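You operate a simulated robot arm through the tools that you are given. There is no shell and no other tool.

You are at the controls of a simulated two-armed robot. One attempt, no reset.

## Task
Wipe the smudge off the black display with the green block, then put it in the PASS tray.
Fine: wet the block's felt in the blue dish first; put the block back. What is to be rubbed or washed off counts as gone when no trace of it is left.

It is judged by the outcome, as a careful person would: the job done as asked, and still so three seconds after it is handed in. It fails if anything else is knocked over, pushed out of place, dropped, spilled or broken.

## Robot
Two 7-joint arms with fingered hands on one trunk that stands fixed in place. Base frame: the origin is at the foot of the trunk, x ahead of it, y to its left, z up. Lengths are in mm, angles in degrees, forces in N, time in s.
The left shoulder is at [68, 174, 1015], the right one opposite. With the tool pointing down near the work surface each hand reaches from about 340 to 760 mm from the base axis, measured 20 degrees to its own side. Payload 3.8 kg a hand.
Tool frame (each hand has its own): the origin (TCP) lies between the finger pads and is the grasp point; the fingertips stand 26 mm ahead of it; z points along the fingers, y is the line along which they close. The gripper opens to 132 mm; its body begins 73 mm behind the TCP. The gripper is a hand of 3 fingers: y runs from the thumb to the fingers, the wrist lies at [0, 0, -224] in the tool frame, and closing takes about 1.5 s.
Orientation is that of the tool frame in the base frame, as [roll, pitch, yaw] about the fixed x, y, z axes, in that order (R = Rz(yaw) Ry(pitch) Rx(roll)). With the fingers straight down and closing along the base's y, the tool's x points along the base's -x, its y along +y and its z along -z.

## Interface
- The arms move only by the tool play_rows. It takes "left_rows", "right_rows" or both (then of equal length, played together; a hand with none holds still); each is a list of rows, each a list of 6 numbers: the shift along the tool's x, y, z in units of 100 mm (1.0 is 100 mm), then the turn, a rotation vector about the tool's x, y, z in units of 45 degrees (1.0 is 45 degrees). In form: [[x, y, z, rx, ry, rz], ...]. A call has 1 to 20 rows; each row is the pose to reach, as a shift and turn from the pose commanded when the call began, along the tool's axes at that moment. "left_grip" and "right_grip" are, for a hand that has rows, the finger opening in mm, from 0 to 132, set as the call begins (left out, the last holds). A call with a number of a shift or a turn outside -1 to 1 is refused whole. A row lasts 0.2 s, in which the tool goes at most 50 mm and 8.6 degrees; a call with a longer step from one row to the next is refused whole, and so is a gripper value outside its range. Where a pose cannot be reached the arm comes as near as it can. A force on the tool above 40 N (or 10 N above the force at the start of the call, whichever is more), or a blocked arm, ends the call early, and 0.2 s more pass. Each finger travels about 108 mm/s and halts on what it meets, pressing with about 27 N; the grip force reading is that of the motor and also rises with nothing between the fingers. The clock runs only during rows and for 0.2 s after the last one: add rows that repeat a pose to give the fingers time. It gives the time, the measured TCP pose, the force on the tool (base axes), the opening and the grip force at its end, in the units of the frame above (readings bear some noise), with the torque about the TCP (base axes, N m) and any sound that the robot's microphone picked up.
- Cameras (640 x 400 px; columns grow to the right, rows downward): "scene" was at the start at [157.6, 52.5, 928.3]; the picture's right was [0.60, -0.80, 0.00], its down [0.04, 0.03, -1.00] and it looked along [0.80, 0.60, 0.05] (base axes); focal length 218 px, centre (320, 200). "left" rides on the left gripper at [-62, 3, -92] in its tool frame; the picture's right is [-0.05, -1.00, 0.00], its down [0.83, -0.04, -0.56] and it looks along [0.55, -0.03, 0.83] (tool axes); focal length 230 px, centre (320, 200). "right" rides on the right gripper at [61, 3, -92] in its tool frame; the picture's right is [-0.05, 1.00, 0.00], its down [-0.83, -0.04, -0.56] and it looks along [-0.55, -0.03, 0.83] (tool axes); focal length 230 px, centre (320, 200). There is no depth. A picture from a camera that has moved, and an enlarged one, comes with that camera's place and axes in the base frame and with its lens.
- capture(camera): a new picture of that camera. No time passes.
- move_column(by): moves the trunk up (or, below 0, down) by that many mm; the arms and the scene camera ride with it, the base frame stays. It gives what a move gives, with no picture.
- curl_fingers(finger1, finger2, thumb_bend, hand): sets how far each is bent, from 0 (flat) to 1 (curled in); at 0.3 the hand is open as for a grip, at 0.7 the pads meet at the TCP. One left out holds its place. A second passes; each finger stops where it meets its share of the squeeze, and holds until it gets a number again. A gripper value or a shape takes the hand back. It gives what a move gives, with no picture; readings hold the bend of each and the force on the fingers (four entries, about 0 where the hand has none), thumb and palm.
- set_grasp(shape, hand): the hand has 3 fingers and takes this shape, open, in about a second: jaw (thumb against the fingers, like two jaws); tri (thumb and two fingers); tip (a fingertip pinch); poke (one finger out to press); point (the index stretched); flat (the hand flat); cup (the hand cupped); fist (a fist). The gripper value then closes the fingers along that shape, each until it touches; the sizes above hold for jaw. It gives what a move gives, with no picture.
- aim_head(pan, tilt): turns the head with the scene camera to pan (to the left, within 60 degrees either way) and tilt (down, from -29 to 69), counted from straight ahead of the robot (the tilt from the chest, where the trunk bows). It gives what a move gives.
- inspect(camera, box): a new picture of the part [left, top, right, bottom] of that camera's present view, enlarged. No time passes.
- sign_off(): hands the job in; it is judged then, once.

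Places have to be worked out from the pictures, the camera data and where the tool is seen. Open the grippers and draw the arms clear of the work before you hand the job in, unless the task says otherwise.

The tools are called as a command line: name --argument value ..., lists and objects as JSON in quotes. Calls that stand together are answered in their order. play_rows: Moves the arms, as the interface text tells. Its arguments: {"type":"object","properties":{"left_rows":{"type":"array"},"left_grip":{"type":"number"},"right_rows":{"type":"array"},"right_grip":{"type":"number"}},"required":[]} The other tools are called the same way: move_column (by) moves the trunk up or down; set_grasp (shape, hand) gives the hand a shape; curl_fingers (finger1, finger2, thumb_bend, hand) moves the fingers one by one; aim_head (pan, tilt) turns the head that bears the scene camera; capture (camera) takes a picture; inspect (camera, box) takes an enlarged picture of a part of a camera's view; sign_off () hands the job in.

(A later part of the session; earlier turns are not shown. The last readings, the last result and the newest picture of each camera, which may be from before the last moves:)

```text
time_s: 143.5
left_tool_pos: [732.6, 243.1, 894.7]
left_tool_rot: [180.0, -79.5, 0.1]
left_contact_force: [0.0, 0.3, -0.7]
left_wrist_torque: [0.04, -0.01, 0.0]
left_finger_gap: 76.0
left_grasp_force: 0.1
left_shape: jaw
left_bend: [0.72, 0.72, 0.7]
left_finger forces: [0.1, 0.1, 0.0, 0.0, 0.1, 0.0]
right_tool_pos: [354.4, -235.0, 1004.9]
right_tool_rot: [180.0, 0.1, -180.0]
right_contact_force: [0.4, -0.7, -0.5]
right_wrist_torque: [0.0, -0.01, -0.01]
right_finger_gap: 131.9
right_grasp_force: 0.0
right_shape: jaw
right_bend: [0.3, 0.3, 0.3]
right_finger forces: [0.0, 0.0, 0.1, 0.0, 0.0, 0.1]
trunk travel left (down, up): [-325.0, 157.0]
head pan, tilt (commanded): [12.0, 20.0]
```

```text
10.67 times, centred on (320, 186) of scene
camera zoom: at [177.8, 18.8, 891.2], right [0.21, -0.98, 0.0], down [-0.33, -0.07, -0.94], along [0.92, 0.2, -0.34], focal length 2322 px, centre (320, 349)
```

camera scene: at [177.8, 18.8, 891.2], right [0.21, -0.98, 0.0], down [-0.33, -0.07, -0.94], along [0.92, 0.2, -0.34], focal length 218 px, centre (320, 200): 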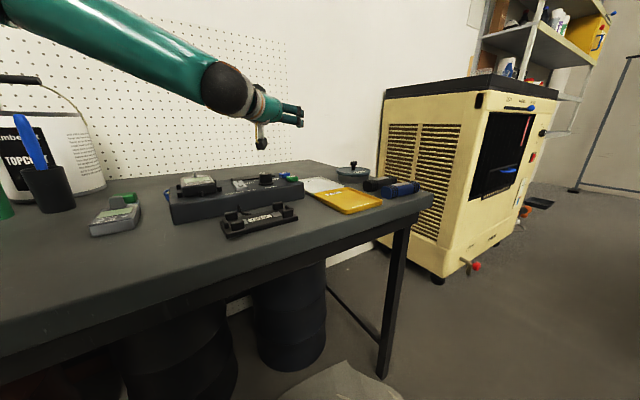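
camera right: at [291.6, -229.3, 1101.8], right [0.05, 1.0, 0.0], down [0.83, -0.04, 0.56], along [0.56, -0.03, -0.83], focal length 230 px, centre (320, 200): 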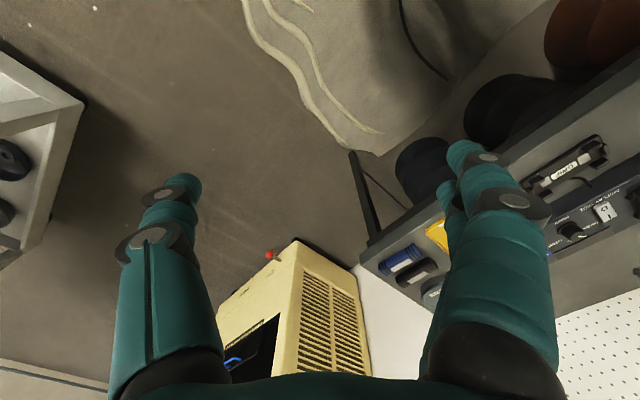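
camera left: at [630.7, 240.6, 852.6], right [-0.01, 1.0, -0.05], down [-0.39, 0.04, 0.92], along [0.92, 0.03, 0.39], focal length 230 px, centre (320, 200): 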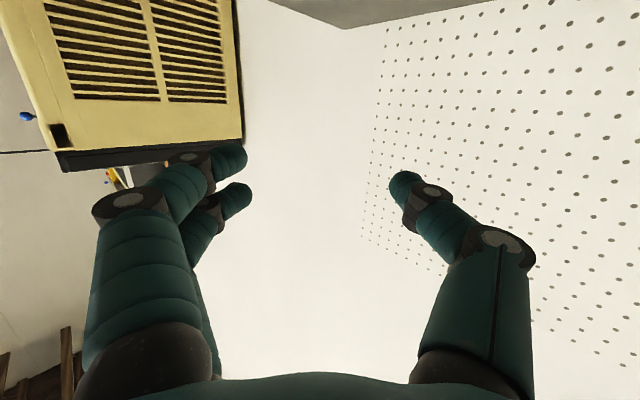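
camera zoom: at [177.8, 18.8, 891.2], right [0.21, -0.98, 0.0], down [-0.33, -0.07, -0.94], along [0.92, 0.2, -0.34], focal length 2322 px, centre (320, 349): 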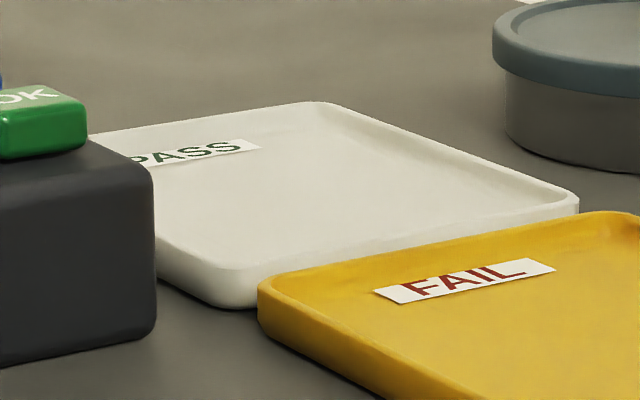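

The PASS tray has low walls (about 10 mm outside, roughly 5 mm inside). Reach was slightly better with the trunk low, so I test a much lower trunk with the hand kept forward and high.

play_rows --left_rows '[[0.237, 0, -0.094, 0, 0, 0], [0.474, 0, -0.188, 0, 0, 0], [0.711, 0, -0.283, 0, 0, 0], [0.948, 0, -0.377, 0, 0, 0]]'

play_rows --left_rows '[[0.237, 0, -0.094, 0, 0, 0], [0.474, 0, -0.188, 0, 0, 0], [0.711, 0, -0.283, 0, 0, 0], [0.948, 0, -0.377, 0, 0, 0]]'

move_column --by -180

play_rows --left_rows '[[0, 0.1, 0.2, 0, 0, 0], [0, 0.2, 0.4, 0, 0, 0], [0, 0.3, 0.6, 0, 0, 0], [0, 0.4, 0.8, 0, 0, 0], [0, 0.5, 1.0, 0, 0, 0]]'

```text
time_s: 144.5
left_tool_pos: [714.2, 243.6, 993.0]
left_tool_rot: [-179.7, -79.5, -0.2]
left_contact_force: [0.3, -0.5, 0.0]
left_wrist_torque: [-0.01, 0.04, -0.03]
left_finger_gap: 75.9
left_grasp_force: 0.0
left_shape: jaw
left_bend: [0.72, 0.72, 0.7]
left_finger forces: [0.0, 0.1, 0.0, 0.1, 0.0, 0.0]
right_tool_pos: [354.7, -235.0, 1004.2]
right_tool_rot: [179.9, 0.2, 179.9]
right_contact_force: [0.6, 0.2, 0.4]
right_wrist_torque: [-0.01, -0.04, -0.01]
right_finger_gap: 131.8
right_grasp_force: 0.0
right_shape: jaw
right_bend: [0.3, 0.3, 0.3]
right_finger forces: [0.0, 0.1, 0.1, 0.0, 0.0, 0.1]
trunk travel left (down, up): [-325.0, 157.0]
head pan, tilt (commanded): [12.0, 20.0]
```

```text
time_s: 145.5
left_tool_pos: [691.0, 242.5, 1096.1]
left_tool_rot: [-179.8, -79.5, -0.2]
left_contact_force: [0.4, 0.0, -0.8]
left_wrist_torque: [-0.01, -0.04, -0.01]
left_finger_gap: 76.1
left_grasp_force: 0.2
left_shape: jaw
left_bend: [0.72, 0.72, 0.7]
left_finger forces: [0.1, 0.0, 0.1, 0.1, 0.0, 0.1]
right_tool_pos: [354.7, -235.2, 1005.0]
right_tool_rot: [180.0, 0.1, -179.9]
right_contact_force: [-0.4, 0.9, 0.5]
right_wrist_torque: [0.01, -0.01, 0.02]
right_finger_gap: 131.6
right_grasp_force: 0.0
right_shape: jaw
right_bend: [0.3, 0.3, 0.3]
right_finger forces: [0.0, 0.0, 0.0, 0.1, 0.0, 0.0]
trunk travel left (down, up): [-325.0, 157.0]
head pan, tilt (commanded): [12.0, 20.0]
```

```text
time_s: 147.5
left_tool_pos: [692.7, 243.0, 915.0]
left_tool_rot: [180.0, -79.6, 0.2]
left_contact_force: [0.0, 0.9, 0.0]
left_wrist_torque: [0.01, 0.01, 0.04]
left_finger_gap: 75.6
left_grasp_force: 0.1
left_shape: jaw
left_bend: [0.72, 0.72, 0.7]
left_finger forces: [0.0, 0.0, 0.0, 0.1, 0.0, 0.0]
right_tool_pos: [354.1, -234.2, 823.8]
right_tool_rot: [-180.0, 0.1, -180.0]
right_contact_force: [-0.1, 0.8, -0.5]
right_wrist_torque: [0.0, 0.03, 0.02]
right_finger_gap: 132.0
right_grasp_force: 0.0
right_shape: jaw
right_bend: [0.3, 0.3, 0.3]
right_finger forces: [0.0, 0.1, 0.1, 0.0, 0.0, 0.0]
trunk travel left (down, up): [-145.0, 337.0]
head pan, tilt (commanded): [12.0, 20.0]
```

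```text
time_s: 148.7
left_tool_pos: [789.3, 194.3, 894.7]
left_tool_rot: [-179.0, -79.5, -0.6]
left_contact_force: [0.0, 0.5, 0.3]
left_wrist_torque: [0.0, 0.0, -0.02]
left_finger_gap: 75.9
left_grasp_force: 0.0
left_shape: jaw
left_bend: [0.72, 0.72, 0.7]
left_finger forces: [0.1, 0.0, 0.1, 0.0, 0.0, 0.0]
right_tool_pos: [354.7, -234.1, 824.2]
right_tool_rot: [-179.9, 0.1, 180.0]
right_contact_force: [0.5, 0.2, 0.3]
right_wrist_torque: [0.02, 0.0, -0.03]
right_finger_gap: 131.9
right_grasp_force: 0.1
right_shape: jaw
right_bend: [0.3, 0.3, 0.3]
right_finger forces: [0.0, 0.0, 0.0, 0.1, 0.0, 0.1]
trunk travel left (down, up): [-145.0, 337.0]
head pan, tilt (commanded): [12.0, 20.0]
```

Here the wrist is already well past the old boundary with no complaint. I push further out.

play_rows --left_rows '[[0, 0.1, 0.2, 0, 0, 0], [0, 0.2, 0.4, 0, 0, 0], [0, 0.3, 0.6, 0, 0, 0], [0, 0.4, 0.8, 0, 0, 0]]'

aim_head --pan 30 --tilt -10

capture --camera "scene"

```text
time_s: 149.7
left_tool_pos: [790.4, 193.5, 896.9]
left_tool_rot: [-179.9, -79.5, 0.1]
left_contact_force: [-0.1, 0.1, 0.1]
left_wrist_torque: [0.0, 0.03, -0.04]
left_finger_gap: 75.9
left_grasp_force: 0.0
left_shape: jaw
left_bend: [0.72, 0.72, 0.7]
left_finger forces: [0.0, 0.0, 0.1, 0.0, 0.1, 0.0]
left hand out of reach, approached as far as the arm can: row 1, 2, 3, 4
right_tool_pos: [354.1, -234.8, 824.2]
right_tool_rot: [180.0, 0.1, -180.0]
right_contact_force: [-0.4, -0.1, 0.6]
right_wrist_torque: [0.02, -0.02, 0.03]
right_finger_gap: 131.9
right_grasp_force: 0.1
right_shape: jaw
right_bend: [0.3, 0.3, 0.3]
right_finger forces: [0.1, 0.0, 0.0, 0.1, 0.0, 0.0]
trunk travel left (down, up): [-145.0, 337.0]
head pan, tilt (commanded): [12.0, 20.0]
```

```text
time_s: 150.7
left_tool_pos: [790.0, 192.6, 898.0]
left_tool_rot: [-180.0, -79.4, 0.0]
left_contact_force: [-0.1, -0.3, -0.7]
left_wrist_torque: [0.0, 0.02, -0.01]
left_finger_gap: 75.9
left_grasp_force: 0.1
left_shape: jaw
left_bend: [0.72, 0.72, 0.7]
left_finger forces: [0.0, 0.1, 0.0, 0.1, 0.0, 0.1]
right_tool_pos: [355.2, -233.9, 825.5]
right_tool_rot: [-180.0, 0.0, 180.0]
right_contact_force: [0.0, -1.0, -0.2]
right_wrist_torque: [-0.03, -0.01, -0.02]
right_finger_gap: 131.9
right_grasp_force: 0.0
right_shape: jaw
right_bend: [0.3, 0.3, 0.3]
right_finger forces: [0.0, 0.0, 0.0, 0.1, 0.1, 0.0]
trunk travel left (down, up): [-145.0, 337.0]
head pan, tilt (commanded): [30.0, -10.0]
```

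```text
taken
camera scene: at [157.4, 41.5, 758.8], right [0.5, -0.87, 0.0], down [0.15, 0.09, -0.98], along [0.85, 0.49, 0.17], focal length 218 px, centre (320, 200)
```

scene: 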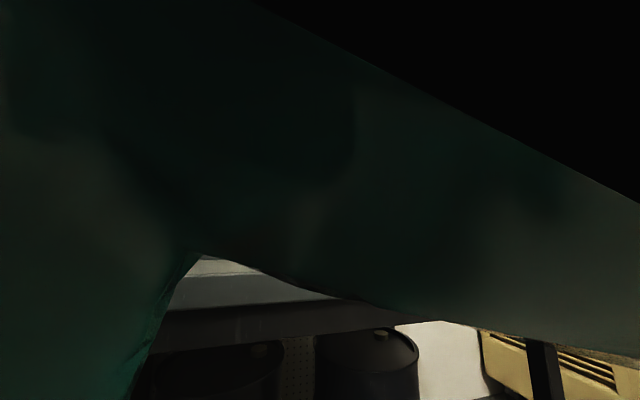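

Lower is clearly better: the boundary moved outward by some 50 mm. I raise both hands relative to the trunk and lower the trunk all the way to see how much more that gives.

play_rows --left_rows '[[0.23, -0.05, -0.144, 0, 0, 0], [0.46, -0.1, -0.288, 0, 0, 0], [0.69, -0.15, -0.432, 0, 0, 0], [0.91, -0.2, -0.575, 0, 0, 0]]' --right_rows '[[0, -0.1, -0.25, 0, 0, 0], [0, -0.2, -0.5, 0, 0, 0], [0, -0.3, -0.75, 0, 0, 0], [0, -0.4, -1.0, 0, 0, 0]]'

play_rows --left_rows '[[0.2, 0, -0.036, 0, 0, 0], [0.4, 0, -0.073, 0, 0, 0], [0.59, 0, -0.109, 0, 0, 0]]' --right_rows '[[0, 0, -0.2, 0, 0, 0], [0, 0, -0.4, 0, 0, 0], [0, 0, -0.6, 0, 0, 0]]'

move_column --by -140

play_rows --left_rows '[[0, 0.1, 0.2, 0, 0, 0], [0, 0.2, 0.4, 0, 0, 0], [0, 0.3, 0.6, 0, 0, 0], [0, 0.4, 0.8, 0, 0, 0], [0, 0.5, 1.0, 0, 0, 0]]'

```text
time_s: 151.7
left_tool_pos: [752.8, 212.1, 993.4]
left_tool_rot: [180.0, -79.5, 0.1]
left_contact_force: [0.8, -0.5, -0.8]
left_wrist_torque: [-0.02, -0.01, -0.04]
left_finger_gap: 76.1
left_grasp_force: 0.0
left_shape: jaw
left_bend: [0.72, 0.72, 0.7]
left_finger forces: [0.1, 0.0, 0.0, 0.0, 0.0, 0.0]
right_tool_pos: [356.7, -263.8, 908.4]
right_tool_rot: [179.8, 0.1, -179.9]
right_contact_force: [0.5, -0.3, -0.8]
right_wrist_torque: [0.04, 0.0, 0.0]
right_finger_gap: 131.9
right_grasp_force: 0.1
right_shape: jaw
right_bend: [0.3, 0.3, 0.3]
right_finger forces: [0.0, 0.1, 0.0, 0.0, 0.0, 0.0]
right hand out of reach, approached as far as the arm can: row 4
trunk travel left (down, up): [-145.0, 337.0]
head pan, tilt (commanded): [30.0, -10.0]
```

```text
time_s: 152.5
left_tool_pos: [752.4, 212.8, 1055.1]
left_tool_rot: [-180.0, -79.4, 0.0]
left_contact_force: [0.2, -0.1, 0.3]
left_wrist_torque: [-0.01, 0.0, 0.03]
left_finger_gap: 75.7
left_grasp_force: 0.0
left_shape: jaw
left_bend: [0.72, 0.72, 0.7]
left_finger forces: [0.0, 0.0, 0.1, 0.0, 0.1, 0.1]
right_tool_pos: [359.8, -242.8, 922.9]
right_tool_rot: [179.8, 0.1, -180.0]
right_contact_force: [-0.4, 0.0, -0.1]
right_wrist_torque: [-0.02, -0.01, -0.02]
right_finger_gap: 131.9
right_grasp_force: 0.1
right_shape: jaw
right_bend: [0.3, 0.3, 0.3]
right_finger forces: [0.0, 0.1, 0.1, 0.1, 0.0, 0.0]
right hand out of reach, approached as far as the arm can: row 1, 2, 3
trunk travel left (down, up): [-145.0, 337.0]
head pan, tilt (commanded): [30.0, -10.0]
```

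```text
time_s: 154.2
left_tool_pos: [752.2, 212.1, 916.0]
left_tool_rot: [179.9, -79.5, 0.3]
left_contact_force: [0.4, -0.2, 0.4]
left_wrist_torque: [-0.03, 0.03, -0.01]
left_finger_gap: 76.0
left_grasp_force: 0.0
left_shape: jaw
left_bend: [0.72, 0.72, 0.7]
left_finger forces: [0.0, 0.0, 0.0, 0.1, 0.0, 0.0]
right_tool_pos: [404.2, -242.2, 758.3]
right_tool_rot: [179.9, -5.7, -179.9]
right_contact_force: [0.5, 0.7, -0.1]
right_wrist_torque: [0.01, 0.0, 0.0]
right_finger_gap: 132.0
right_grasp_force: 0.1
right_shape: jaw
right_bend: [0.3, 0.3, 0.3]
right_finger forces: [0.0, 0.0, 0.1, 0.0, 0.0, 0.0]
trunk travel left (down, up): [-5.0, 477.0]
head pan, tilt (commanded): [30.0, -10.0]
```

```text
time_s: 155.4
left_tool_pos: [788.9, 193.5, 908.1]
left_tool_rot: [-179.9, -79.6, 0.2]
left_contact_force: [-0.6, -0.5, -0.3]
left_wrist_torque: [0.0, 0.02, 0.0]
left_finger_gap: 76.1
left_grasp_force: 0.1
left_shape: jaw
left_bend: [0.72, 0.72, 0.7]
left_finger forces: [0.1, 0.1, 0.0, 0.0, 0.0, 0.0]
left hand out of reach, approached as far as the arm can: row 3, 4, 5
right_tool_pos: [404.7, -242.5, 757.7]
right_tool_rot: [179.9, -5.9, 180.0]
right_contact_force: [0.2, -0.1, -0.6]
right_wrist_torque: [0.02, 0.02, 0.01]
right_finger_gap: 132.0
right_grasp_force: 0.0
right_shape: jaw
right_bend: [0.3, 0.3, 0.3]
right_finger forces: [0.1, 0.0, 0.0, 0.0, 0.0, 0.0]
trunk travel left (down, up): [-5.0, 477.0]
head pan, tilt (commanded): [30.0, -10.0]
```

The boundary with the trunk low is a useful gain, and a moderate forward tilt should then get over the PASS tray. My plan is to pick the unit upright, set it on the open bench turned lengthwise, regrip its near end with the hand tilted forward, and place it with the trunk low. I back off and raise the trunk again.

play_rows --left_rows '[[0, -0.1, -0.25, 0, 0, 0], [0, -0.2, -0.5, 0, 0, 0], [0, -0.3, -0.75, 0, 0, 0], [0, -0.4, -1.0, 0, 0, 0]]'

move_column --by 120

move_column --by 120

```text
time_s: 156.4
left_tool_pos: [692.1, 233.8, 923.6]
left_tool_rot: [-179.9, -79.4, 0.0]
left_contact_force: [1.2, 0.0, 0.0]
left_wrist_torque: [0.03, 0.04, 0.0]
left_finger_gap: 75.9
left_grasp_force: 0.1
left_shape: jaw
left_bend: [0.72, 0.72, 0.7]
left_finger forces: [0.1, 0.0, 0.0, 0.0, 0.1, 0.0]
right_tool_pos: [404.6, -242.4, 757.7]
right_tool_rot: [179.9, -5.9, -180.0]
right_contact_force: [-0.1, 1.1, 0.3]
right_wrist_torque: [-0.04, 0.0, 0.0]
right_finger_gap: 131.7
right_grasp_force: 0.1
right_shape: jaw
right_bend: [0.3, 0.3, 0.3]
right_finger forces: [0.0, 0.0, 0.0, 0.0, 0.0, 0.0]
trunk travel left (down, up): [-5.0, 477.0]
head pan, tilt (commanded): [30.0, -10.0]
```

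```text
time_s: 157.9
left_tool_pos: [692.2, 231.4, 1040.9]
left_tool_rot: [179.9, -79.4, 0.2]
left_contact_force: [-0.1, 0.2, 1.0]
left_wrist_torque: [-0.01, 0.02, 0.01]
left_finger_gap: 75.9
left_grasp_force: 0.0
left_shape: jaw
left_bend: [0.72, 0.72, 0.7]
left_finger forces: [0.0, 0.1, 0.0, 0.1, 0.1, 0.0]
right_tool_pos: [405.6, -242.9, 876.6]
right_tool_rot: [179.9, -5.9, -180.0]
right_contact_force: [-0.2, 0.2, -0.7]
right_wrist_torque: [-0.02, 0.03, 0.0]
right_finger_gap: 132.0
right_grasp_force: 0.0
right_shape: jaw
right_bend: [0.3, 0.3, 0.3]
right_finger forces: [0.1, 0.0, 0.0, 0.1, 0.0, 0.1]
trunk travel left (down, up): [-125.0, 357.0]
head pan, tilt (commanded): [30.0, -10.0]
```

```text
time_s: 159.4
left_tool_pos: [692.1, 229.9, 1161.3]
left_tool_rot: [-179.8, -79.5, -0.2]
left_contact_force: [0.1, -0.8, -0.5]
left_wrist_torque: [-0.02, -0.01, 0.03]
left_finger_gap: 75.8
left_grasp_force: 0.1
left_shape: jaw
left_bend: [0.72, 0.72, 0.7]
left_finger forces: [0.0, 0.1, 0.0, 0.0, 0.0, 0.0]
right_tool_pos: [405.3, -242.5, 998.4]
right_tool_rot: [179.9, -6.0, -179.9]
right_contact_force: [-0.5, 0.9, -0.1]
right_wrist_torque: [-0.03, 0.03, 0.0]
right_finger_gap: 132.0
right_grasp_force: 0.0
right_shape: jaw
right_bend: [0.3, 0.3, 0.3]
right_finger forces: [0.0, 0.0, 0.0, 0.0, 0.0, 0.0]
trunk travel left (down, up): [-245.0, 237.0]
head pan, tilt (commanded): [30.0, -10.0]
```

The trunk is back up and the arm is fine. I do a dry run of the placing pose empty-handed: tilt down to 30° from vertical, heading 40° to the right.

play_rows --left_rows '[[-0.273, 0, -0.017, 0, -0.156, 0], [-0.542, 0, -0.067, 0, -0.311, 0], [-0.803, 0, -0.149, 0, -0.467, 0], [-0.947, 0, -0.21, 0, -0.556, 0]]'

play_rows --left_rows '[[-0.273, 0, -0.017, 0, -0.156, 0], [-0.542, 0, -0.067, 0, -0.311, 0], [-0.803, 0, -0.149, 0, -0.467, 0], [-0.947, 0, -0.21, 0, -0.556, 0]]'

play_rows --left_rows '[[0, 0, 0, -0.089, 0, 0.154], [0, 0, 0, -0.178, 0, 0.308], [0, 0, 0, -0.266, 0, 0.462], [0, 0, 0, -0.355, 0, 0.616], [0, 0, 0, -0.444, 0, 0.77]]'

```text
time_s: 160.4
left_tool_pos: [653.4, 230.8, 1072.8]
left_tool_rot: [-180.0, -54.4, 0.0]
left_contact_force: [0.3, 0.6, 0.3]
left_wrist_torque: [-0.03, -0.01, 0.02]
left_finger_gap: 76.0
left_grasp_force: 0.1
left_shape: jaw
left_bend: [0.72, 0.72, 0.7]
left_finger forces: [0.1, 0.1, 0.1, 0.0, 0.0, 0.0]
right_tool_pos: [404.1, -242.2, 998.5]
right_tool_rot: [179.9, -5.7, 180.0]
right_contact_force: [0.1, 0.3, -0.2]
right_wrist_torque: [0.01, -0.01, 0.02]
right_finger_gap: 131.8
right_grasp_force: 0.1
right_shape: jaw
right_bend: [0.3, 0.3, 0.3]
right_finger forces: [0.0, 0.1, 0.0, 0.1, 0.0, 0.1]
trunk travel left (down, up): [-245.0, 237.0]
head pan, tilt (commanded): [30.0, -10.0]
```

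```text
time_s: 161.4
left_tool_pos: [581.7, 230.0, 1007.7]
left_tool_rot: [180.0, -29.3, 0.0]
left_contact_force: [-0.8, 0.3, -0.5]
left_wrist_torque: [0.0, -0.03, -0.02]
left_finger_gap: 76.1
left_grasp_force: 0.0
left_shape: jaw
left_bend: [0.72, 0.72, 0.7]
left_finger forces: [0.1, 0.1, 0.1, 0.1, 0.0, 0.1]
right_tool_pos: [404.1, -243.3, 998.3]
right_tool_rot: [180.0, -5.8, 180.0]
right_contact_force: [-0.4, 0.1, 0.0]
right_wrist_torque: [0.03, 0.01, -0.01]
right_finger_gap: 131.6
right_grasp_force: 0.0
right_shape: jaw
right_bend: [0.3, 0.3, 0.3]
right_finger forces: [0.0, 0.0, 0.0, 0.1, 0.0, 0.0]
trunk travel left (down, up): [-245.0, 237.0]
head pan, tilt (commanded): [30.0, -10.0]
```

```text
time_s: 162.6
left_tool_pos: [581.6, 230.2, 1007.2]
left_tool_rot: [179.8, -29.6, -39.9]
left_contact_force: [-0.7, -0.6, 0.1]
left_wrist_torque: [0.0, -0.01, -0.02]
left_finger_gap: 76.1
left_grasp_force: 0.1
left_shape: jaw
left_bend: [0.72, 0.72, 0.7]
left_finger forces: [0.1, 0.0, 0.0, 0.1, 0.0, 0.0]
right_tool_pos: [405.1, -241.8, 998.7]
right_tool_rot: [179.8, -5.9, 179.9]
right_contact_force: [-0.8, 0.1, 0.6]
right_wrist_torque: [0.01, 0.0, -0.01]
right_finger_gap: 131.9
right_grasp_force: 0.0
right_shape: jaw
right_bend: [0.3, 0.3, 0.3]
right_finger forces: [0.0, 0.1, 0.1, 0.1, 0.0, 0.0]
trunk travel left (down, up): [-245.0, 237.0]
head pan, tilt (commanded): [30.0, -10.0]
```

The orientation is fine. I lower the trunk 150 mm (hand to z≈857) and then move out over the tray.

move_column --by -150

play_rows --left_rows '[[0.2, -0.05, 0.12, 0, 0, 0], [0.4, -0.1, 0.24, 0, 0, 0], [0.6, -0.15, 0.36, 0, 0, 0], [0.8, -0.2, 0.47, 0, 0, 0]]'

play_rows --left_rows '[[0.15, -0.02, 0.08, 0, 0, 0], [0.3, -0.05, 0.17, 0, 0, 0]]'

capture --camera "left"

```text
time_s: 164.3
left_tool_pos: [580.9, 231.1, 857.8]
left_tool_rot: [179.7, -29.6, -39.7]
left_contact_force: [-0.5, 0.0, 0.5]
left_wrist_torque: [0.0, 0.03, 0.0]
left_finger_gap: 75.7
left_grasp_force: 0.0
left_shape: jaw
left_bend: [0.72, 0.72, 0.7]
left_finger forces: [0.0, 0.0, 0.0, 0.1, 0.0, 0.0]
right_tool_pos: [404.7, -242.5, 848.0]
right_tool_rot: [179.9, -5.8, -179.9]
right_contact_force: [-0.6, -0.5, -0.8]
right_wrist_torque: [-0.01, 0.03, -0.03]
right_finger_gap: 131.6
right_grasp_force: 0.1
right_shape: jaw
right_bend: [0.3, 0.3, 0.3]
right_finger forces: [0.1, 0.0, 0.0, 0.0, 0.1, 0.1]
trunk travel left (down, up): [-95.0, 387.0]
head pan, tilt (commanded): [30.0, -10.0]
```

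```text
time_s: 165.3
left_tool_pos: [664.9, 186.0, 856.1]
left_tool_rot: [179.6, -29.6, -39.7]
left_contact_force: [-0.4, 0.3, 0.4]
left_wrist_torque: [-0.01, -0.01, -0.02]
left_finger_gap: 76.1
left_grasp_force: 0.1
left_shape: jaw
left_bend: [0.72, 0.72, 0.7]
left_finger forces: [0.1, 0.0, 0.0, 0.0, 0.0, 0.1]
right_tool_pos: [404.2, -242.8, 848.8]
right_tool_rot: [180.0, -5.9, 180.0]
right_contact_force: [0.0, -0.7, 0.0]
right_wrist_torque: [0.01, 0.0, 0.03]
right_finger_gap: 131.9
right_grasp_force: 0.0
right_shape: jaw
right_bend: [0.3, 0.3, 0.3]
right_finger forces: [0.0, 0.1, 0.1, 0.0, 0.0, 0.1]
trunk travel left (down, up): [-95.0, 387.0]
head pan, tilt (commanded): [30.0, -10.0]
```

```text
time_s: 165.9
left_tool_pos: [677.2, 181.5, 855.6]
left_tool_rot: [179.9, -29.5, -40.1]
left_contact_force: [-0.1, -0.9, 0.4]
left_wrist_torque: [0.01, 0.01, 0.04]
left_finger_gap: 76.0
left_grasp_force: 0.1
left_shape: jaw
left_bend: [0.72, 0.72, 0.7]
left_finger forces: [0.0, 0.0, 0.1, 0.1, 0.1, 0.0]
left hand out of reach, approached as far as the arm can: row 1, 2
right_tool_pos: [405.2, -242.6, 848.4]
right_tool_rot: [179.9, -5.8, -179.9]
right_contact_force: [-0.7, 0.4, 1.2]
right_wrist_torque: [0.0, 0.0, -0.04]
right_finger_gap: 131.9
right_grasp_force: 0.1
right_shape: jaw
right_bend: [0.3, 0.3, 0.3]
right_finger forces: [0.0, 0.0, 0.1, 0.1, 0.1, 0.1]
trunk travel left (down, up): [-95.0, 387.0]
head pan, tilt (commanded): [30.0, -10.0]
```

```text
taken
camera left: at [599.6, 244.2, 906.2], right [0.61, 0.79, -0.03], down [0.37, -0.26, 0.89], along [0.7, -0.55, -0.45], focal length 230 px, centre (320, 200)
```

left: 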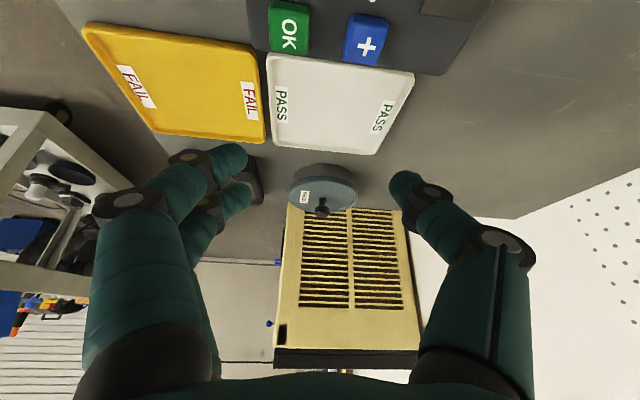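

The tilted hand gets to (677, 182) at this height, about 24 mm short, and lowering should extend it. I dip 60 mm while moving the rest of the way; the fingertips stay clear above the tray.

play_rows --left_rows '[[-0.03, 0, 0.16, 0, 0, 0], [-0.05, -0.01, 0.32, 0, 0, 0], [-0.07, -0.015, 0.48, 0, 0, 0], [-0.087, -0.018, 0.64, 0, 0, 0]]'

capture --camera "left"

```text
time_s: 166.9
left_tool_pos: [697.9, 173.3, 798.4]
left_tool_rot: [179.7, -29.6, -39.6]
left_contact_force: [-0.4, -0.4, -0.7]
left_wrist_torque: [0.02, -0.01, 0.0]
left_finger_gap: 76.1
left_grasp_force: 0.2
left_shape: jaw
left_bend: [0.72, 0.72, 0.7]
left_finger forces: [0.1, 0.1, 0.1, 0.0, 0.0, 0.0]
left hand out of reach, approached as far as the arm can: row 3, 4
right_tool_pos: [405.3, -242.1, 848.6]
right_tool_rot: [179.9, -5.8, 180.0]
right_contact_force: [-0.6, 0.0, 0.4]
right_wrist_torque: [0.01, 0.01, 0.02]
right_finger_gap: 131.9
right_grasp_force: 0.0
right_shape: jaw
right_bend: [0.3, 0.3, 0.3]
right_finger forces: [0.1, 0.1, 0.0, 0.0, 0.0, 0.0]
trunk travel left (down, up): [-95.0, 387.0]
head pan, tilt (commanded): [30.0, -10.0]
```

```text
taken
camera left: at [618.6, 235.5, 848.5], right [0.61, 0.79, -0.03], down [0.37, -0.25, 0.89], along [0.7, -0.55, -0.45], focal length 230 px, centre (320, 200)
```

left: 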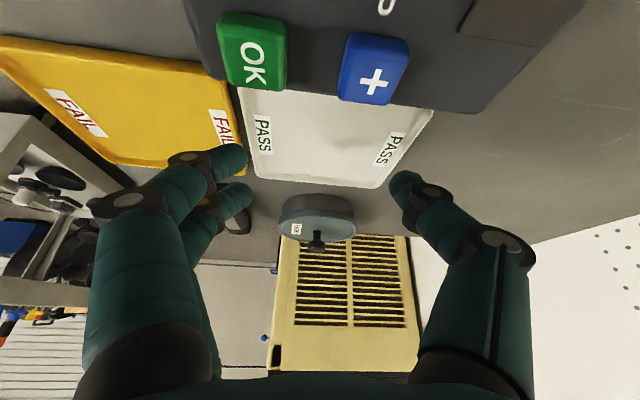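

With a 30° tilt the hand reaches (698, 173) over the tray, so the placing is feasible. Now I go back for the unit: back off, raise the trunk, and set the hand upright.

play_rows --left_rows '[[-0.05, 0.02, -0.2, 0, 0, 0], [-0.1, 0.045, -0.4, 0, 0, 0], [-0.15, 0.07, -0.6, 0, 0, 0], [-0.206, 0.092, -0.806, 0, 0, 0]]'

play_rows --left_rows '[[-0.2, 0.05, -0.1, 0, 0, 0], [-0.4, 0.1, -0.2, 0, 0, 0], [-0.6, 0.15, -0.3, 0, 0, 0]]'

move_column --by 150

```text
time_s: 167.9
left_tool_pos: [645.6, 205.9, 856.7]
left_tool_rot: [179.6, -29.5, -39.6]
left_contact_force: [0.2, 0.6, 0.3]
left_wrist_torque: [-0.02, 0.0, 0.0]
left_finger_gap: 76.1
left_grasp_force: 0.1
left_shape: jaw
left_bend: [0.72, 0.72, 0.7]
left_finger forces: [0.0, 0.0, 0.0, 0.0, 0.0, 0.0]
right_tool_pos: [404.9, -242.4, 846.7]
right_tool_rot: [179.9, -5.8, -179.9]
right_contact_force: [0.4, 0.0, 0.0]
right_wrist_torque: [0.0, 0.0, 0.01]
right_finger_gap: 131.8
right_grasp_force: 0.0
right_shape: jaw
right_bend: [0.3, 0.3, 0.3]
right_finger forces: [0.1, 0.1, 0.1, 0.0, 0.0, 0.0]
trunk travel left (down, up): [-95.0, 387.0]
head pan, tilt (commanded): [30.0, -10.0]
```

```text
time_s: 168.7
left_tool_pos: [586.0, 235.6, 853.4]
left_tool_rot: [179.6, -29.6, -39.8]
left_contact_force: [-0.2, 0.1, -0.1]
left_wrist_torque: [0.01, 0.02, 0.0]
left_finger_gap: 75.9
left_grasp_force: 0.1
left_shape: jaw
left_bend: [0.72, 0.72, 0.7]
left_finger forces: [0.0, 0.0, 0.0, 0.0, 0.1, 0.1]
right_tool_pos: [404.7, -242.4, 848.9]
right_tool_rot: [179.9, -5.8, -180.0]
right_contact_force: [-0.5, 0.9, -0.6]
right_wrist_torque: [-0.02, 0.0, 0.01]
right_finger_gap: 131.6
right_grasp_force: 0.1
right_shape: jaw
right_bend: [0.3, 0.3, 0.3]
right_finger forces: [0.0, 0.1, 0.0, 0.0, 0.1, 0.1]
trunk travel left (down, up): [-95.0, 387.0]
head pan, tilt (commanded): [30.0, -10.0]
```

```text
time_s: 170.5
left_tool_pos: [584.3, 237.2, 1004.4]
left_tool_rot: [179.6, -29.6, -39.8]
left_contact_force: [0.4, -0.9, 0.5]
left_wrist_torque: [-0.04, 0.0, -0.02]
left_finger_gap: 75.9
left_grasp_force: 0.1
left_shape: jaw
left_bend: [0.72, 0.72, 0.7]
left_finger forces: [0.0, 0.1, 0.0, 0.0, 0.1, 0.0]
right_tool_pos: [403.8, -242.5, 998.4]
right_tool_rot: [179.9, -5.8, -179.9]
right_contact_force: [0.8, -0.3, 0.0]
right_wrist_torque: [0.0, -0.03, 0.0]
right_finger_gap: 131.9
right_grasp_force: 0.0
right_shape: jaw
right_bend: [0.3, 0.3, 0.3]
right_finger forces: [0.0, 0.0, 0.0, 0.0, 0.1, 0.0]
trunk travel left (down, up): [-245.0, 237.0]
head pan, tilt (commanded): [30.0, -10.0]
```

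The trunk is up and all is steady. I tilt the hand upright and turn it to heading 45° for the nest.

play_rows --left_rows '[[-0.225, 0, -0.06, 0, -0.164, 0], [-0.45, 0, -0.12, 0, -0.329, 0], [-0.675, 0, -0.19, 0, -0.493, 0], [-0.9, 0, -0.25, 0, -0.658, 0]]'

play_rows --left_rows '[[0, 0, 0, 0, 0, -0.189], [0, 0, 0, 0, 0, -0.378], [0, 0, 0, 0, 0, -0.567], [0, 0, 0, 0, 0, -0.756], [0, 0, 0, 0, 0, -0.944]]'

play_rows --left_rows '[[0, 0, 0, 0, 0, -0.189], [0, 0, 0, 0, 0, -0.378], [0, 0, 0, 0, 0, -0.567], [0, 0, 0, 0, 0, -0.756], [0, 0, 0, 0, 0, -0.944]]'

capture --camera "left"

```text
time_s: 171.5
left_tool_pos: [515.8, 295.7, 983.8]
left_tool_rot: [179.7, 0.1, -40.0]
left_contact_force: [1.4, -0.2, 0.2]
left_wrist_torque: [-0.01, 0.0, 0.03]
left_finger_gap: 76.3
left_grasp_force: 0.2
left_shape: jaw
left_bend: [0.72, 0.72, 0.7]
left_finger forces: [0.0, 0.1, 0.0, 0.1, 0.0, 0.1]
right_tool_pos: [404.4, -242.0, 998.8]
right_tool_rot: [180.0, -5.8, 179.9]
right_contact_force: [0.2, 0.1, 0.9]
right_wrist_torque: [0.01, 0.0, 0.0]
right_finger_gap: 131.9
right_grasp_force: 0.1
right_shape: jaw
right_bend: [0.3, 0.3, 0.3]
right_finger forces: [0.0, 0.1, 0.1, 0.0, 0.0, 0.1]
trunk travel left (down, up): [-245.0, 237.0]
head pan, tilt (commanded): [30.0, -10.0]
```

```text
time_s: 172.7
left_tool_pos: [515.3, 295.4, 982.5]
left_tool_rot: [179.9, 0.3, 2.7]
left_contact_force: [-0.7, 0.2, -0.7]
left_wrist_torque: [0.0, -0.01, -0.01]
left_finger_gap: 75.9
left_grasp_force: 0.0
left_shape: jaw
left_bend: [0.72, 0.72, 0.7]
left_finger forces: [0.0, 0.0, 0.0, 0.0, 0.1, 0.1]
right_tool_pos: [403.6, -242.0, 997.6]
right_tool_rot: [179.9, -5.9, 180.0]
right_contact_force: [-0.6, 0.4, 0.5]
right_wrist_torque: [0.01, 0.0, -0.01]
right_finger_gap: 132.1
right_grasp_force: 0.2
right_shape: jaw
right_bend: [0.3, 0.3, 0.3]
right_finger forces: [0.1, 0.1, 0.0, 0.0, 0.1, 0.0]
trunk travel left (down, up): [-245.0, 237.0]
head pan, tilt (commanded): [30.0, -10.0]
```

```text
time_s: 173.9
left_tool_pos: [515.7, 293.8, 981.7]
left_tool_rot: [179.9, 0.2, 45.2]
left_contact_force: [0.3, -0.5, -0.7]
left_wrist_torque: [-0.03, 0.01, 0.03]
left_finger_gap: 76.1
left_grasp_force: 0.0
left_shape: jaw
left_bend: [0.72, 0.72, 0.7]
left_finger forces: [0.1, 0.0, 0.0, 0.0, 0.0, 0.0]
right_tool_pos: [404.7, -242.6, 999.4]
right_tool_rot: [179.8, -5.8, -179.9]
right_contact_force: [0.3, -0.1, -0.5]
right_wrist_torque: [-0.02, 0.0, -0.02]
right_finger_gap: 132.0
right_grasp_force: 0.2
right_shape: jaw
right_bend: [0.3, 0.3, 0.3]
right_finger forces: [0.1, 0.1, 0.0, 0.1, 0.1, 0.1]
trunk travel left (down, up): [-245.0, 237.0]
head pan, tilt (commanded): [30.0, -10.0]
```

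```text
taken
camera left: at [474.3, 249.7, 1074.7], right [-0.75, 0.67, 0.0], down [0.56, 0.62, 0.55], along [0.37, 0.41, -0.83], focal length 230 px, centre (320, 200)
```

left: 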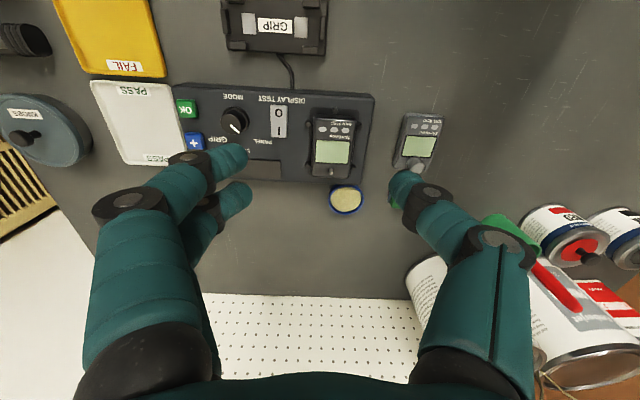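

The hand is upright at heading 45°, and the fixture is seen from the near side. I move above the black unit and lower to z≈880.

play_rows --left_rows '[[0.11, -0.04, 0.2, 0, 0, 0], [0.22, -0.08, 0.4, 0, 0, 0], [0.33, -0.125, 0.6, 0, 0, 0], [0.44, -0.17, 0.8, 0, 0, 0], [0.546, -0.209, 1.0, 0, 0, 0]]'

capture --camera "left"

inspect --camera "left" --box '[230, 60, 410, 220]'

```text
time_s: 175.1
left_tool_pos: [537.7, 348.6, 881.3]
left_tool_rot: [179.9, 0.3, 44.8]
left_contact_force: [0.8, 0.5, -0.2]
left_wrist_torque: [-0.02, -0.01, -0.02]
left_finger_gap: 75.9
left_grasp_force: 0.0
left_shape: jaw
left_bend: [0.72, 0.72, 0.7]
left_finger forces: [0.0, 0.1, 0.0, 0.0, 0.1, 0.0]
right_tool_pos: [405.0, -242.8, 999.1]
right_tool_rot: [179.9, -5.8, -180.0]
right_contact_force: [0.9, 0.4, -0.1]
right_wrist_torque: [-0.01, 0.01, -0.01]
right_finger_gap: 132.0
right_grasp_force: 0.1
right_shape: jaw
right_bend: [0.3, 0.3, 0.3]
right_finger forces: [0.0, 0.1, 0.0, 0.1, 0.0, 0.1]
trunk travel left (down, up): [-245.0, 237.0]
head pan, tilt (commanded): [30.0, -10.0]
```

```text
taken
camera left: at [496.1, 304.1, 973.9], right [-0.74, 0.67, 0.0], down [0.56, 0.62, 0.55], along [0.37, 0.41, -0.83], focal length 230 px, centre (320, 200)
```

left: 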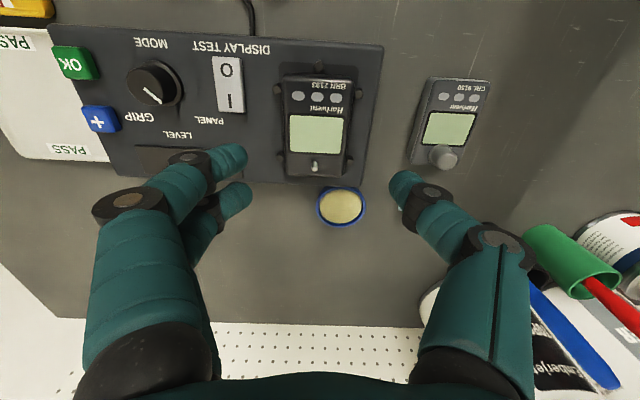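

```text
2.50 times, centred on (320, 140) of left
camera zoom: at [496.1, 304.1, 973.9], right [-0.74, 0.67, 0.0], down [0.56, 0.62, 0.55], along [0.37, 0.41, -0.83], focal length 575 px, centre (320, 350)
```

zoom: 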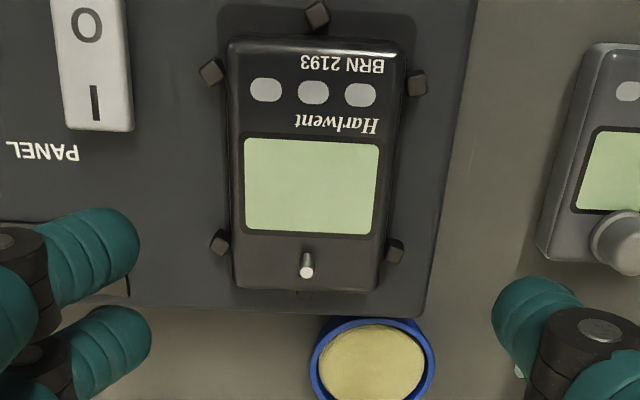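

The unit's centre is at u≈627, v≈136, about 2 mm to the fingers' side of the hand centre. I correct that and descend to 25 mm above grip height.

play_rows --left_rows '[[0, 0.023, 0.15, 0, 0, 0], [0, 0.023, 0.3, 0, 0, 0], [0, 0.023, 0.45, 0, 0, 0], [0, 0.023, 0.6, 0, 0, 0], [0, 0.023, 0.66, 0, 0, 0]]'

capture --camera "left"

inspect --camera "left" --box '[200, 80, 440, 240]'

```text
time_s: 176.3
left_tool_pos: [541.0, 345.6, 815.3]
left_tool_rot: [180.0, 0.3, 45.0]
left_contact_force: [0.4, 1.3, -0.6]
left_wrist_torque: [-0.02, -0.02, 0.03]
left_finger_gap: 75.6
left_grasp_force: 0.1
left_shape: jaw
left_bend: [0.72, 0.72, 0.7]
left_finger forces: [0.1, 0.1, 0.0, 0.0, 0.0, 0.0]
right_tool_pos: [404.5, -242.9, 997.9]
right_tool_rot: [179.9, -5.9, -179.9]
right_contact_force: [0.2, 0.7, 0.2]
right_wrist_torque: [0.01, 0.03, -0.01]
right_finger_gap: 131.8
right_grasp_force: 0.0
right_shape: jaw
right_bend: [0.3, 0.3, 0.3]
right_finger forces: [0.1, 0.0, 0.0, 0.0, 0.0, 0.0]
trunk travel left (down, up): [-245.0, 237.0]
head pan, tilt (commanded): [30.0, -10.0]
```

```text
taken
camera left: at [498.7, 300.4, 907.7], right [-0.74, 0.67, 0.0], down [0.56, 0.62, 0.55], along [0.37, 0.41, -0.83], focal length 230 px, centre (320, 200)
```

left: 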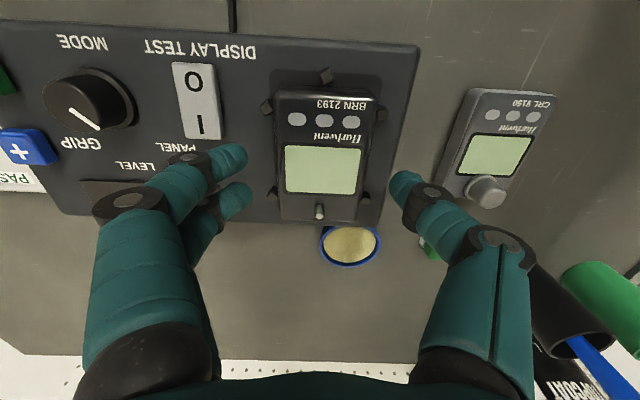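

```text
2.50 times, centred on (320, 160) of left
camera zoom: at [498.7, 300.4, 907.7], right [-0.74, 0.67, 0.0], down [0.56, 0.62, 0.55], along [0.37, 0.41, -0.83], focal length 575 px, centre (320, 300)
```

zoom: 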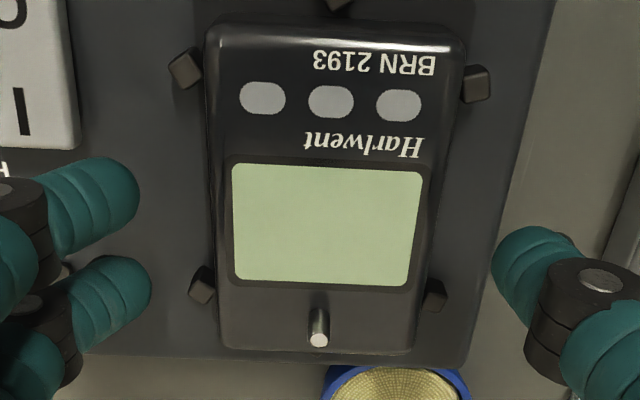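

The unit is centred within about 1 mm. I make that small correction and descend the last 26 mm to grip height (fingertips about 7 mm above the fixture deck, between the pegs).

play_rows --left_rows '[[0, -0.012, 0.08, 0, 0, 0], [0, -0.012, 0.16, 0, 0, 0], [0, -0.012, 0.24, 0, 0, 0], [0, -0.012, 0.26, 0, 0, 0]]'

capture --camera "left"

```text
time_s: 177.3
left_tool_pos: [539.4, 345.3, 790.4]
left_tool_rot: [179.9, 0.3, 45.0]
left_contact_force: [0.6, -0.8, -0.2]
left_wrist_torque: [-0.01, -0.01, -0.04]
left_finger_gap: 76.2
left_grasp_force: 0.1
left_shape: jaw
left_bend: [0.72, 0.72, 0.7]
left_finger forces: [0.0, 0.0, 0.0, 0.0, 0.1, 0.0]
right_tool_pos: [404.3, -243.1, 997.3]
right_tool_rot: [179.9, -5.8, 180.0]
right_contact_force: [0.7, 1.0, 0.1]
right_wrist_torque: [0.0, 0.0, 0.02]
right_finger_gap: 132.1
right_grasp_force: 0.1
right_shape: jaw
right_bend: [0.3, 0.3, 0.3]
right_finger forces: [0.0, 0.0, 0.0, 0.1, 0.0, 0.1]
trunk travel left (down, up): [-245.0, 237.0]
head pan, tilt (commanded): [30.0, -10.0]
```

```text
taken
camera left: at [497.7, 301.2, 882.6], right [-0.74, 0.67, 0.0], down [0.56, 0.62, 0.55], along [0.37, 0.41, -0.83], focal length 230 px, centre (320, 200)
```

left: 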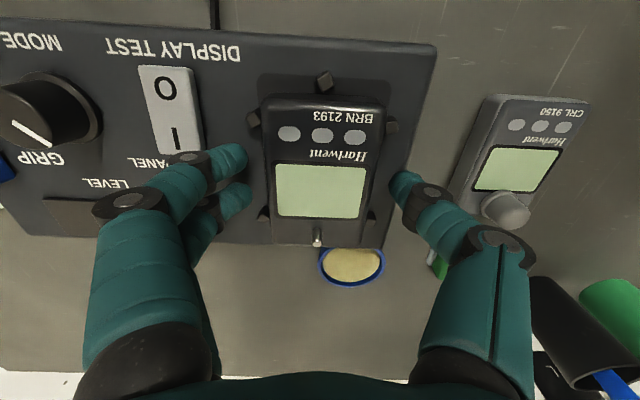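

The fingers stand on both sides between the pegs. I close on the unit.

play_rows --left_rows '[[0, 0, 0, 0, 0, 0], [0, 0, 0, 0, 0, 0], [0, 0, 0, 0, 0, 0], [0, 0, 0, 0, 0, 0], [0, 0, 0, 0, 0, 0], [0, 0, 0, 0, 0, 0]]' --left_grip 35

inspect --camera "left" --box '[200, 80, 440, 240]'

```text
time_s: 178.7
left_tool_pos: [538.1, 345.5, 789.1]
left_tool_rot: [180.0, 0.3, 45.0]
left_contact_force: [-0.6, -0.2, -0.1]
left_wrist_torque: [-0.01, -0.01, 0.0]
left_finger_gap: 49.6
left_grasp_force: 26.6
left_shape: jaw
left_bend: [0.73, 0.73, 0.7]
left_finger forces: [12.2, 12.3, 0.0, 0.1, 24.3, 0.0]
right_tool_pos: [405.1, -243.4, 999.9]
right_tool_rot: [179.9, -5.9, 180.0]
right_contact_force: [-0.4, 0.4, 0.4]
right_wrist_torque: [0.04, 0.03, 0.01]
right_finger_gap: 131.9
right_grasp_force: 0.0
right_shape: jaw
right_bend: [0.3, 0.3, 0.3]
right_finger forces: [0.0, 0.1, 0.1, 0.0, 0.1, 0.0]
trunk travel left (down, up): [-245.0, 237.0]
head pan, tilt (commanded): [30.0, -10.0]
```

```text
2.50 times, centred on (320, 160) of left
camera zoom: at [497.6, 301.3, 882.5], right [-0.74, 0.67, 0.0], down [0.56, 0.62, 0.55], along [0.37, 0.41, -0.83], focal length 575 px, centre (320, 300)
```

zoom: 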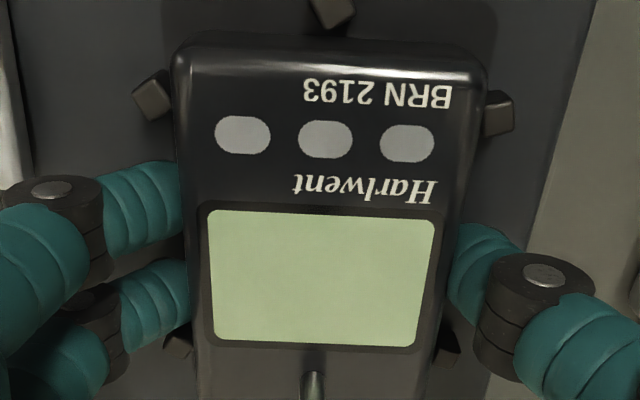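

The unit is gripped symmetrically (12 + 12 against 24 N). I lift it straight out of the nest.

play_rows --left_rows '[[0, 0, -0.05, 0, 0, 0], [0, 0, -0.12, 0, 0, 0], [0, 0, -0.25, 0, 0, 0], [0, 0, -0.4, 0, 0, 0], [0, 0, -0.6, 0, 0, 0]]'

capture --camera "left"

aim_head --pan 38 --tilt 12

capture --camera "scene"

```text
time_s: 179.9
left_tool_pos: [538.2, 347.9, 853.6]
left_tool_rot: [-180.0, 0.3, 45.1]
left_contact_force: [0.2, -1.3, -1.6]
left_wrist_torque: [-0.01, -0.03, -0.01]
left_finger_gap: 49.3
left_grasp_force: 26.4
left_shape: jaw
left_bend: [0.73, 0.73, 0.7]
left_finger forces: [12.7, 12.9, 0.1, 0.1, 25.7, 0.1]
right_tool_pos: [404.9, -243.2, 997.9]
right_tool_rot: [179.9, -5.8, 179.9]
right_contact_force: [0.3, -0.4, 0.4]
right_wrist_torque: [0.02, -0.04, 0.05]
right_finger_gap: 131.4
right_grasp_force: 0.1
right_shape: jaw
right_bend: [0.3, 0.3, 0.3]
right_finger forces: [0.0, 0.1, 0.0, 0.1, 0.0, 0.1]
trunk travel left (down, up): [-245.0, 237.0]
head pan, tilt (commanded): [30.0, -10.0]
```

```text
taken
camera left: at [497.1, 302.7, 944.9], right [-0.74, 0.67, 0.0], down [0.56, 0.62, 0.55], along [0.37, 0.41, -0.83], focal length 230 px, centre (320, 200)
```

left: 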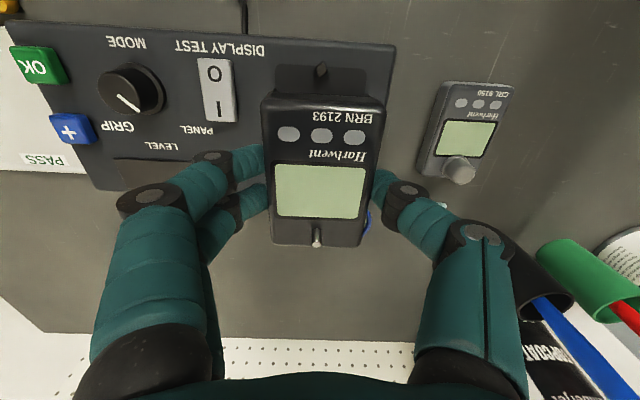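

```text
time_s: 180.7
left_tool_pos: [538.3, 347.6, 851.6]
left_tool_rot: [180.0, 0.3, 45.0]
left_contact_force: [-0.6, -0.2, -0.6]
left_wrist_torque: [-0.04, 0.03, -0.03]
left_finger_gap: 49.3
left_grasp_force: 27.2
left_shape: jaw
left_bend: [0.73, 0.73, 0.7]
left_finger forces: [12.8, 12.8, 0.1, 0.1, 25.6, 0.0]
right_tool_pos: [404.1, -242.5, 997.4]
right_tool_rot: [179.9, -5.9, -180.0]
right_contact_force: [0.6, 0.0, 0.4]
right_wrist_torque: [0.0, -0.02, -0.02]
right_finger_gap: 131.8
right_grasp_force: 0.1
right_shape: jaw
right_bend: [0.3, 0.3, 0.3]
right_finger forces: [0.0, 0.1, 0.0, 0.0, 0.0, 0.0]
trunk travel left (down, up): [-245.0, 237.0]
head pan, tilt (commanded): [38.0, 12.0]
```

```text
taken
camera scene: at [155.3, 56.8, 827.6], right [0.62, -0.79, 0.0], down [-0.16, -0.13, -0.98], along [0.77, 0.6, -0.21], focal length 218 px, centre (320, 200)
```

scene: 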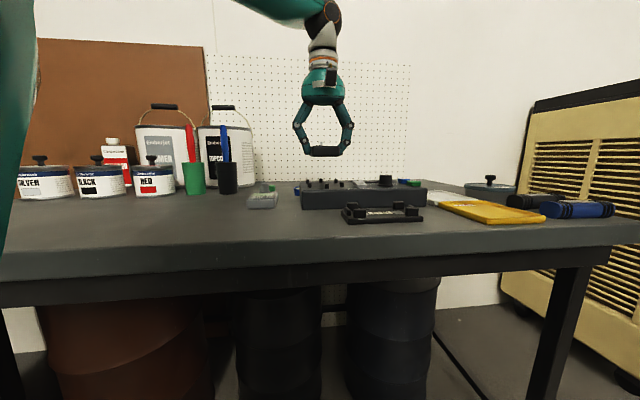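

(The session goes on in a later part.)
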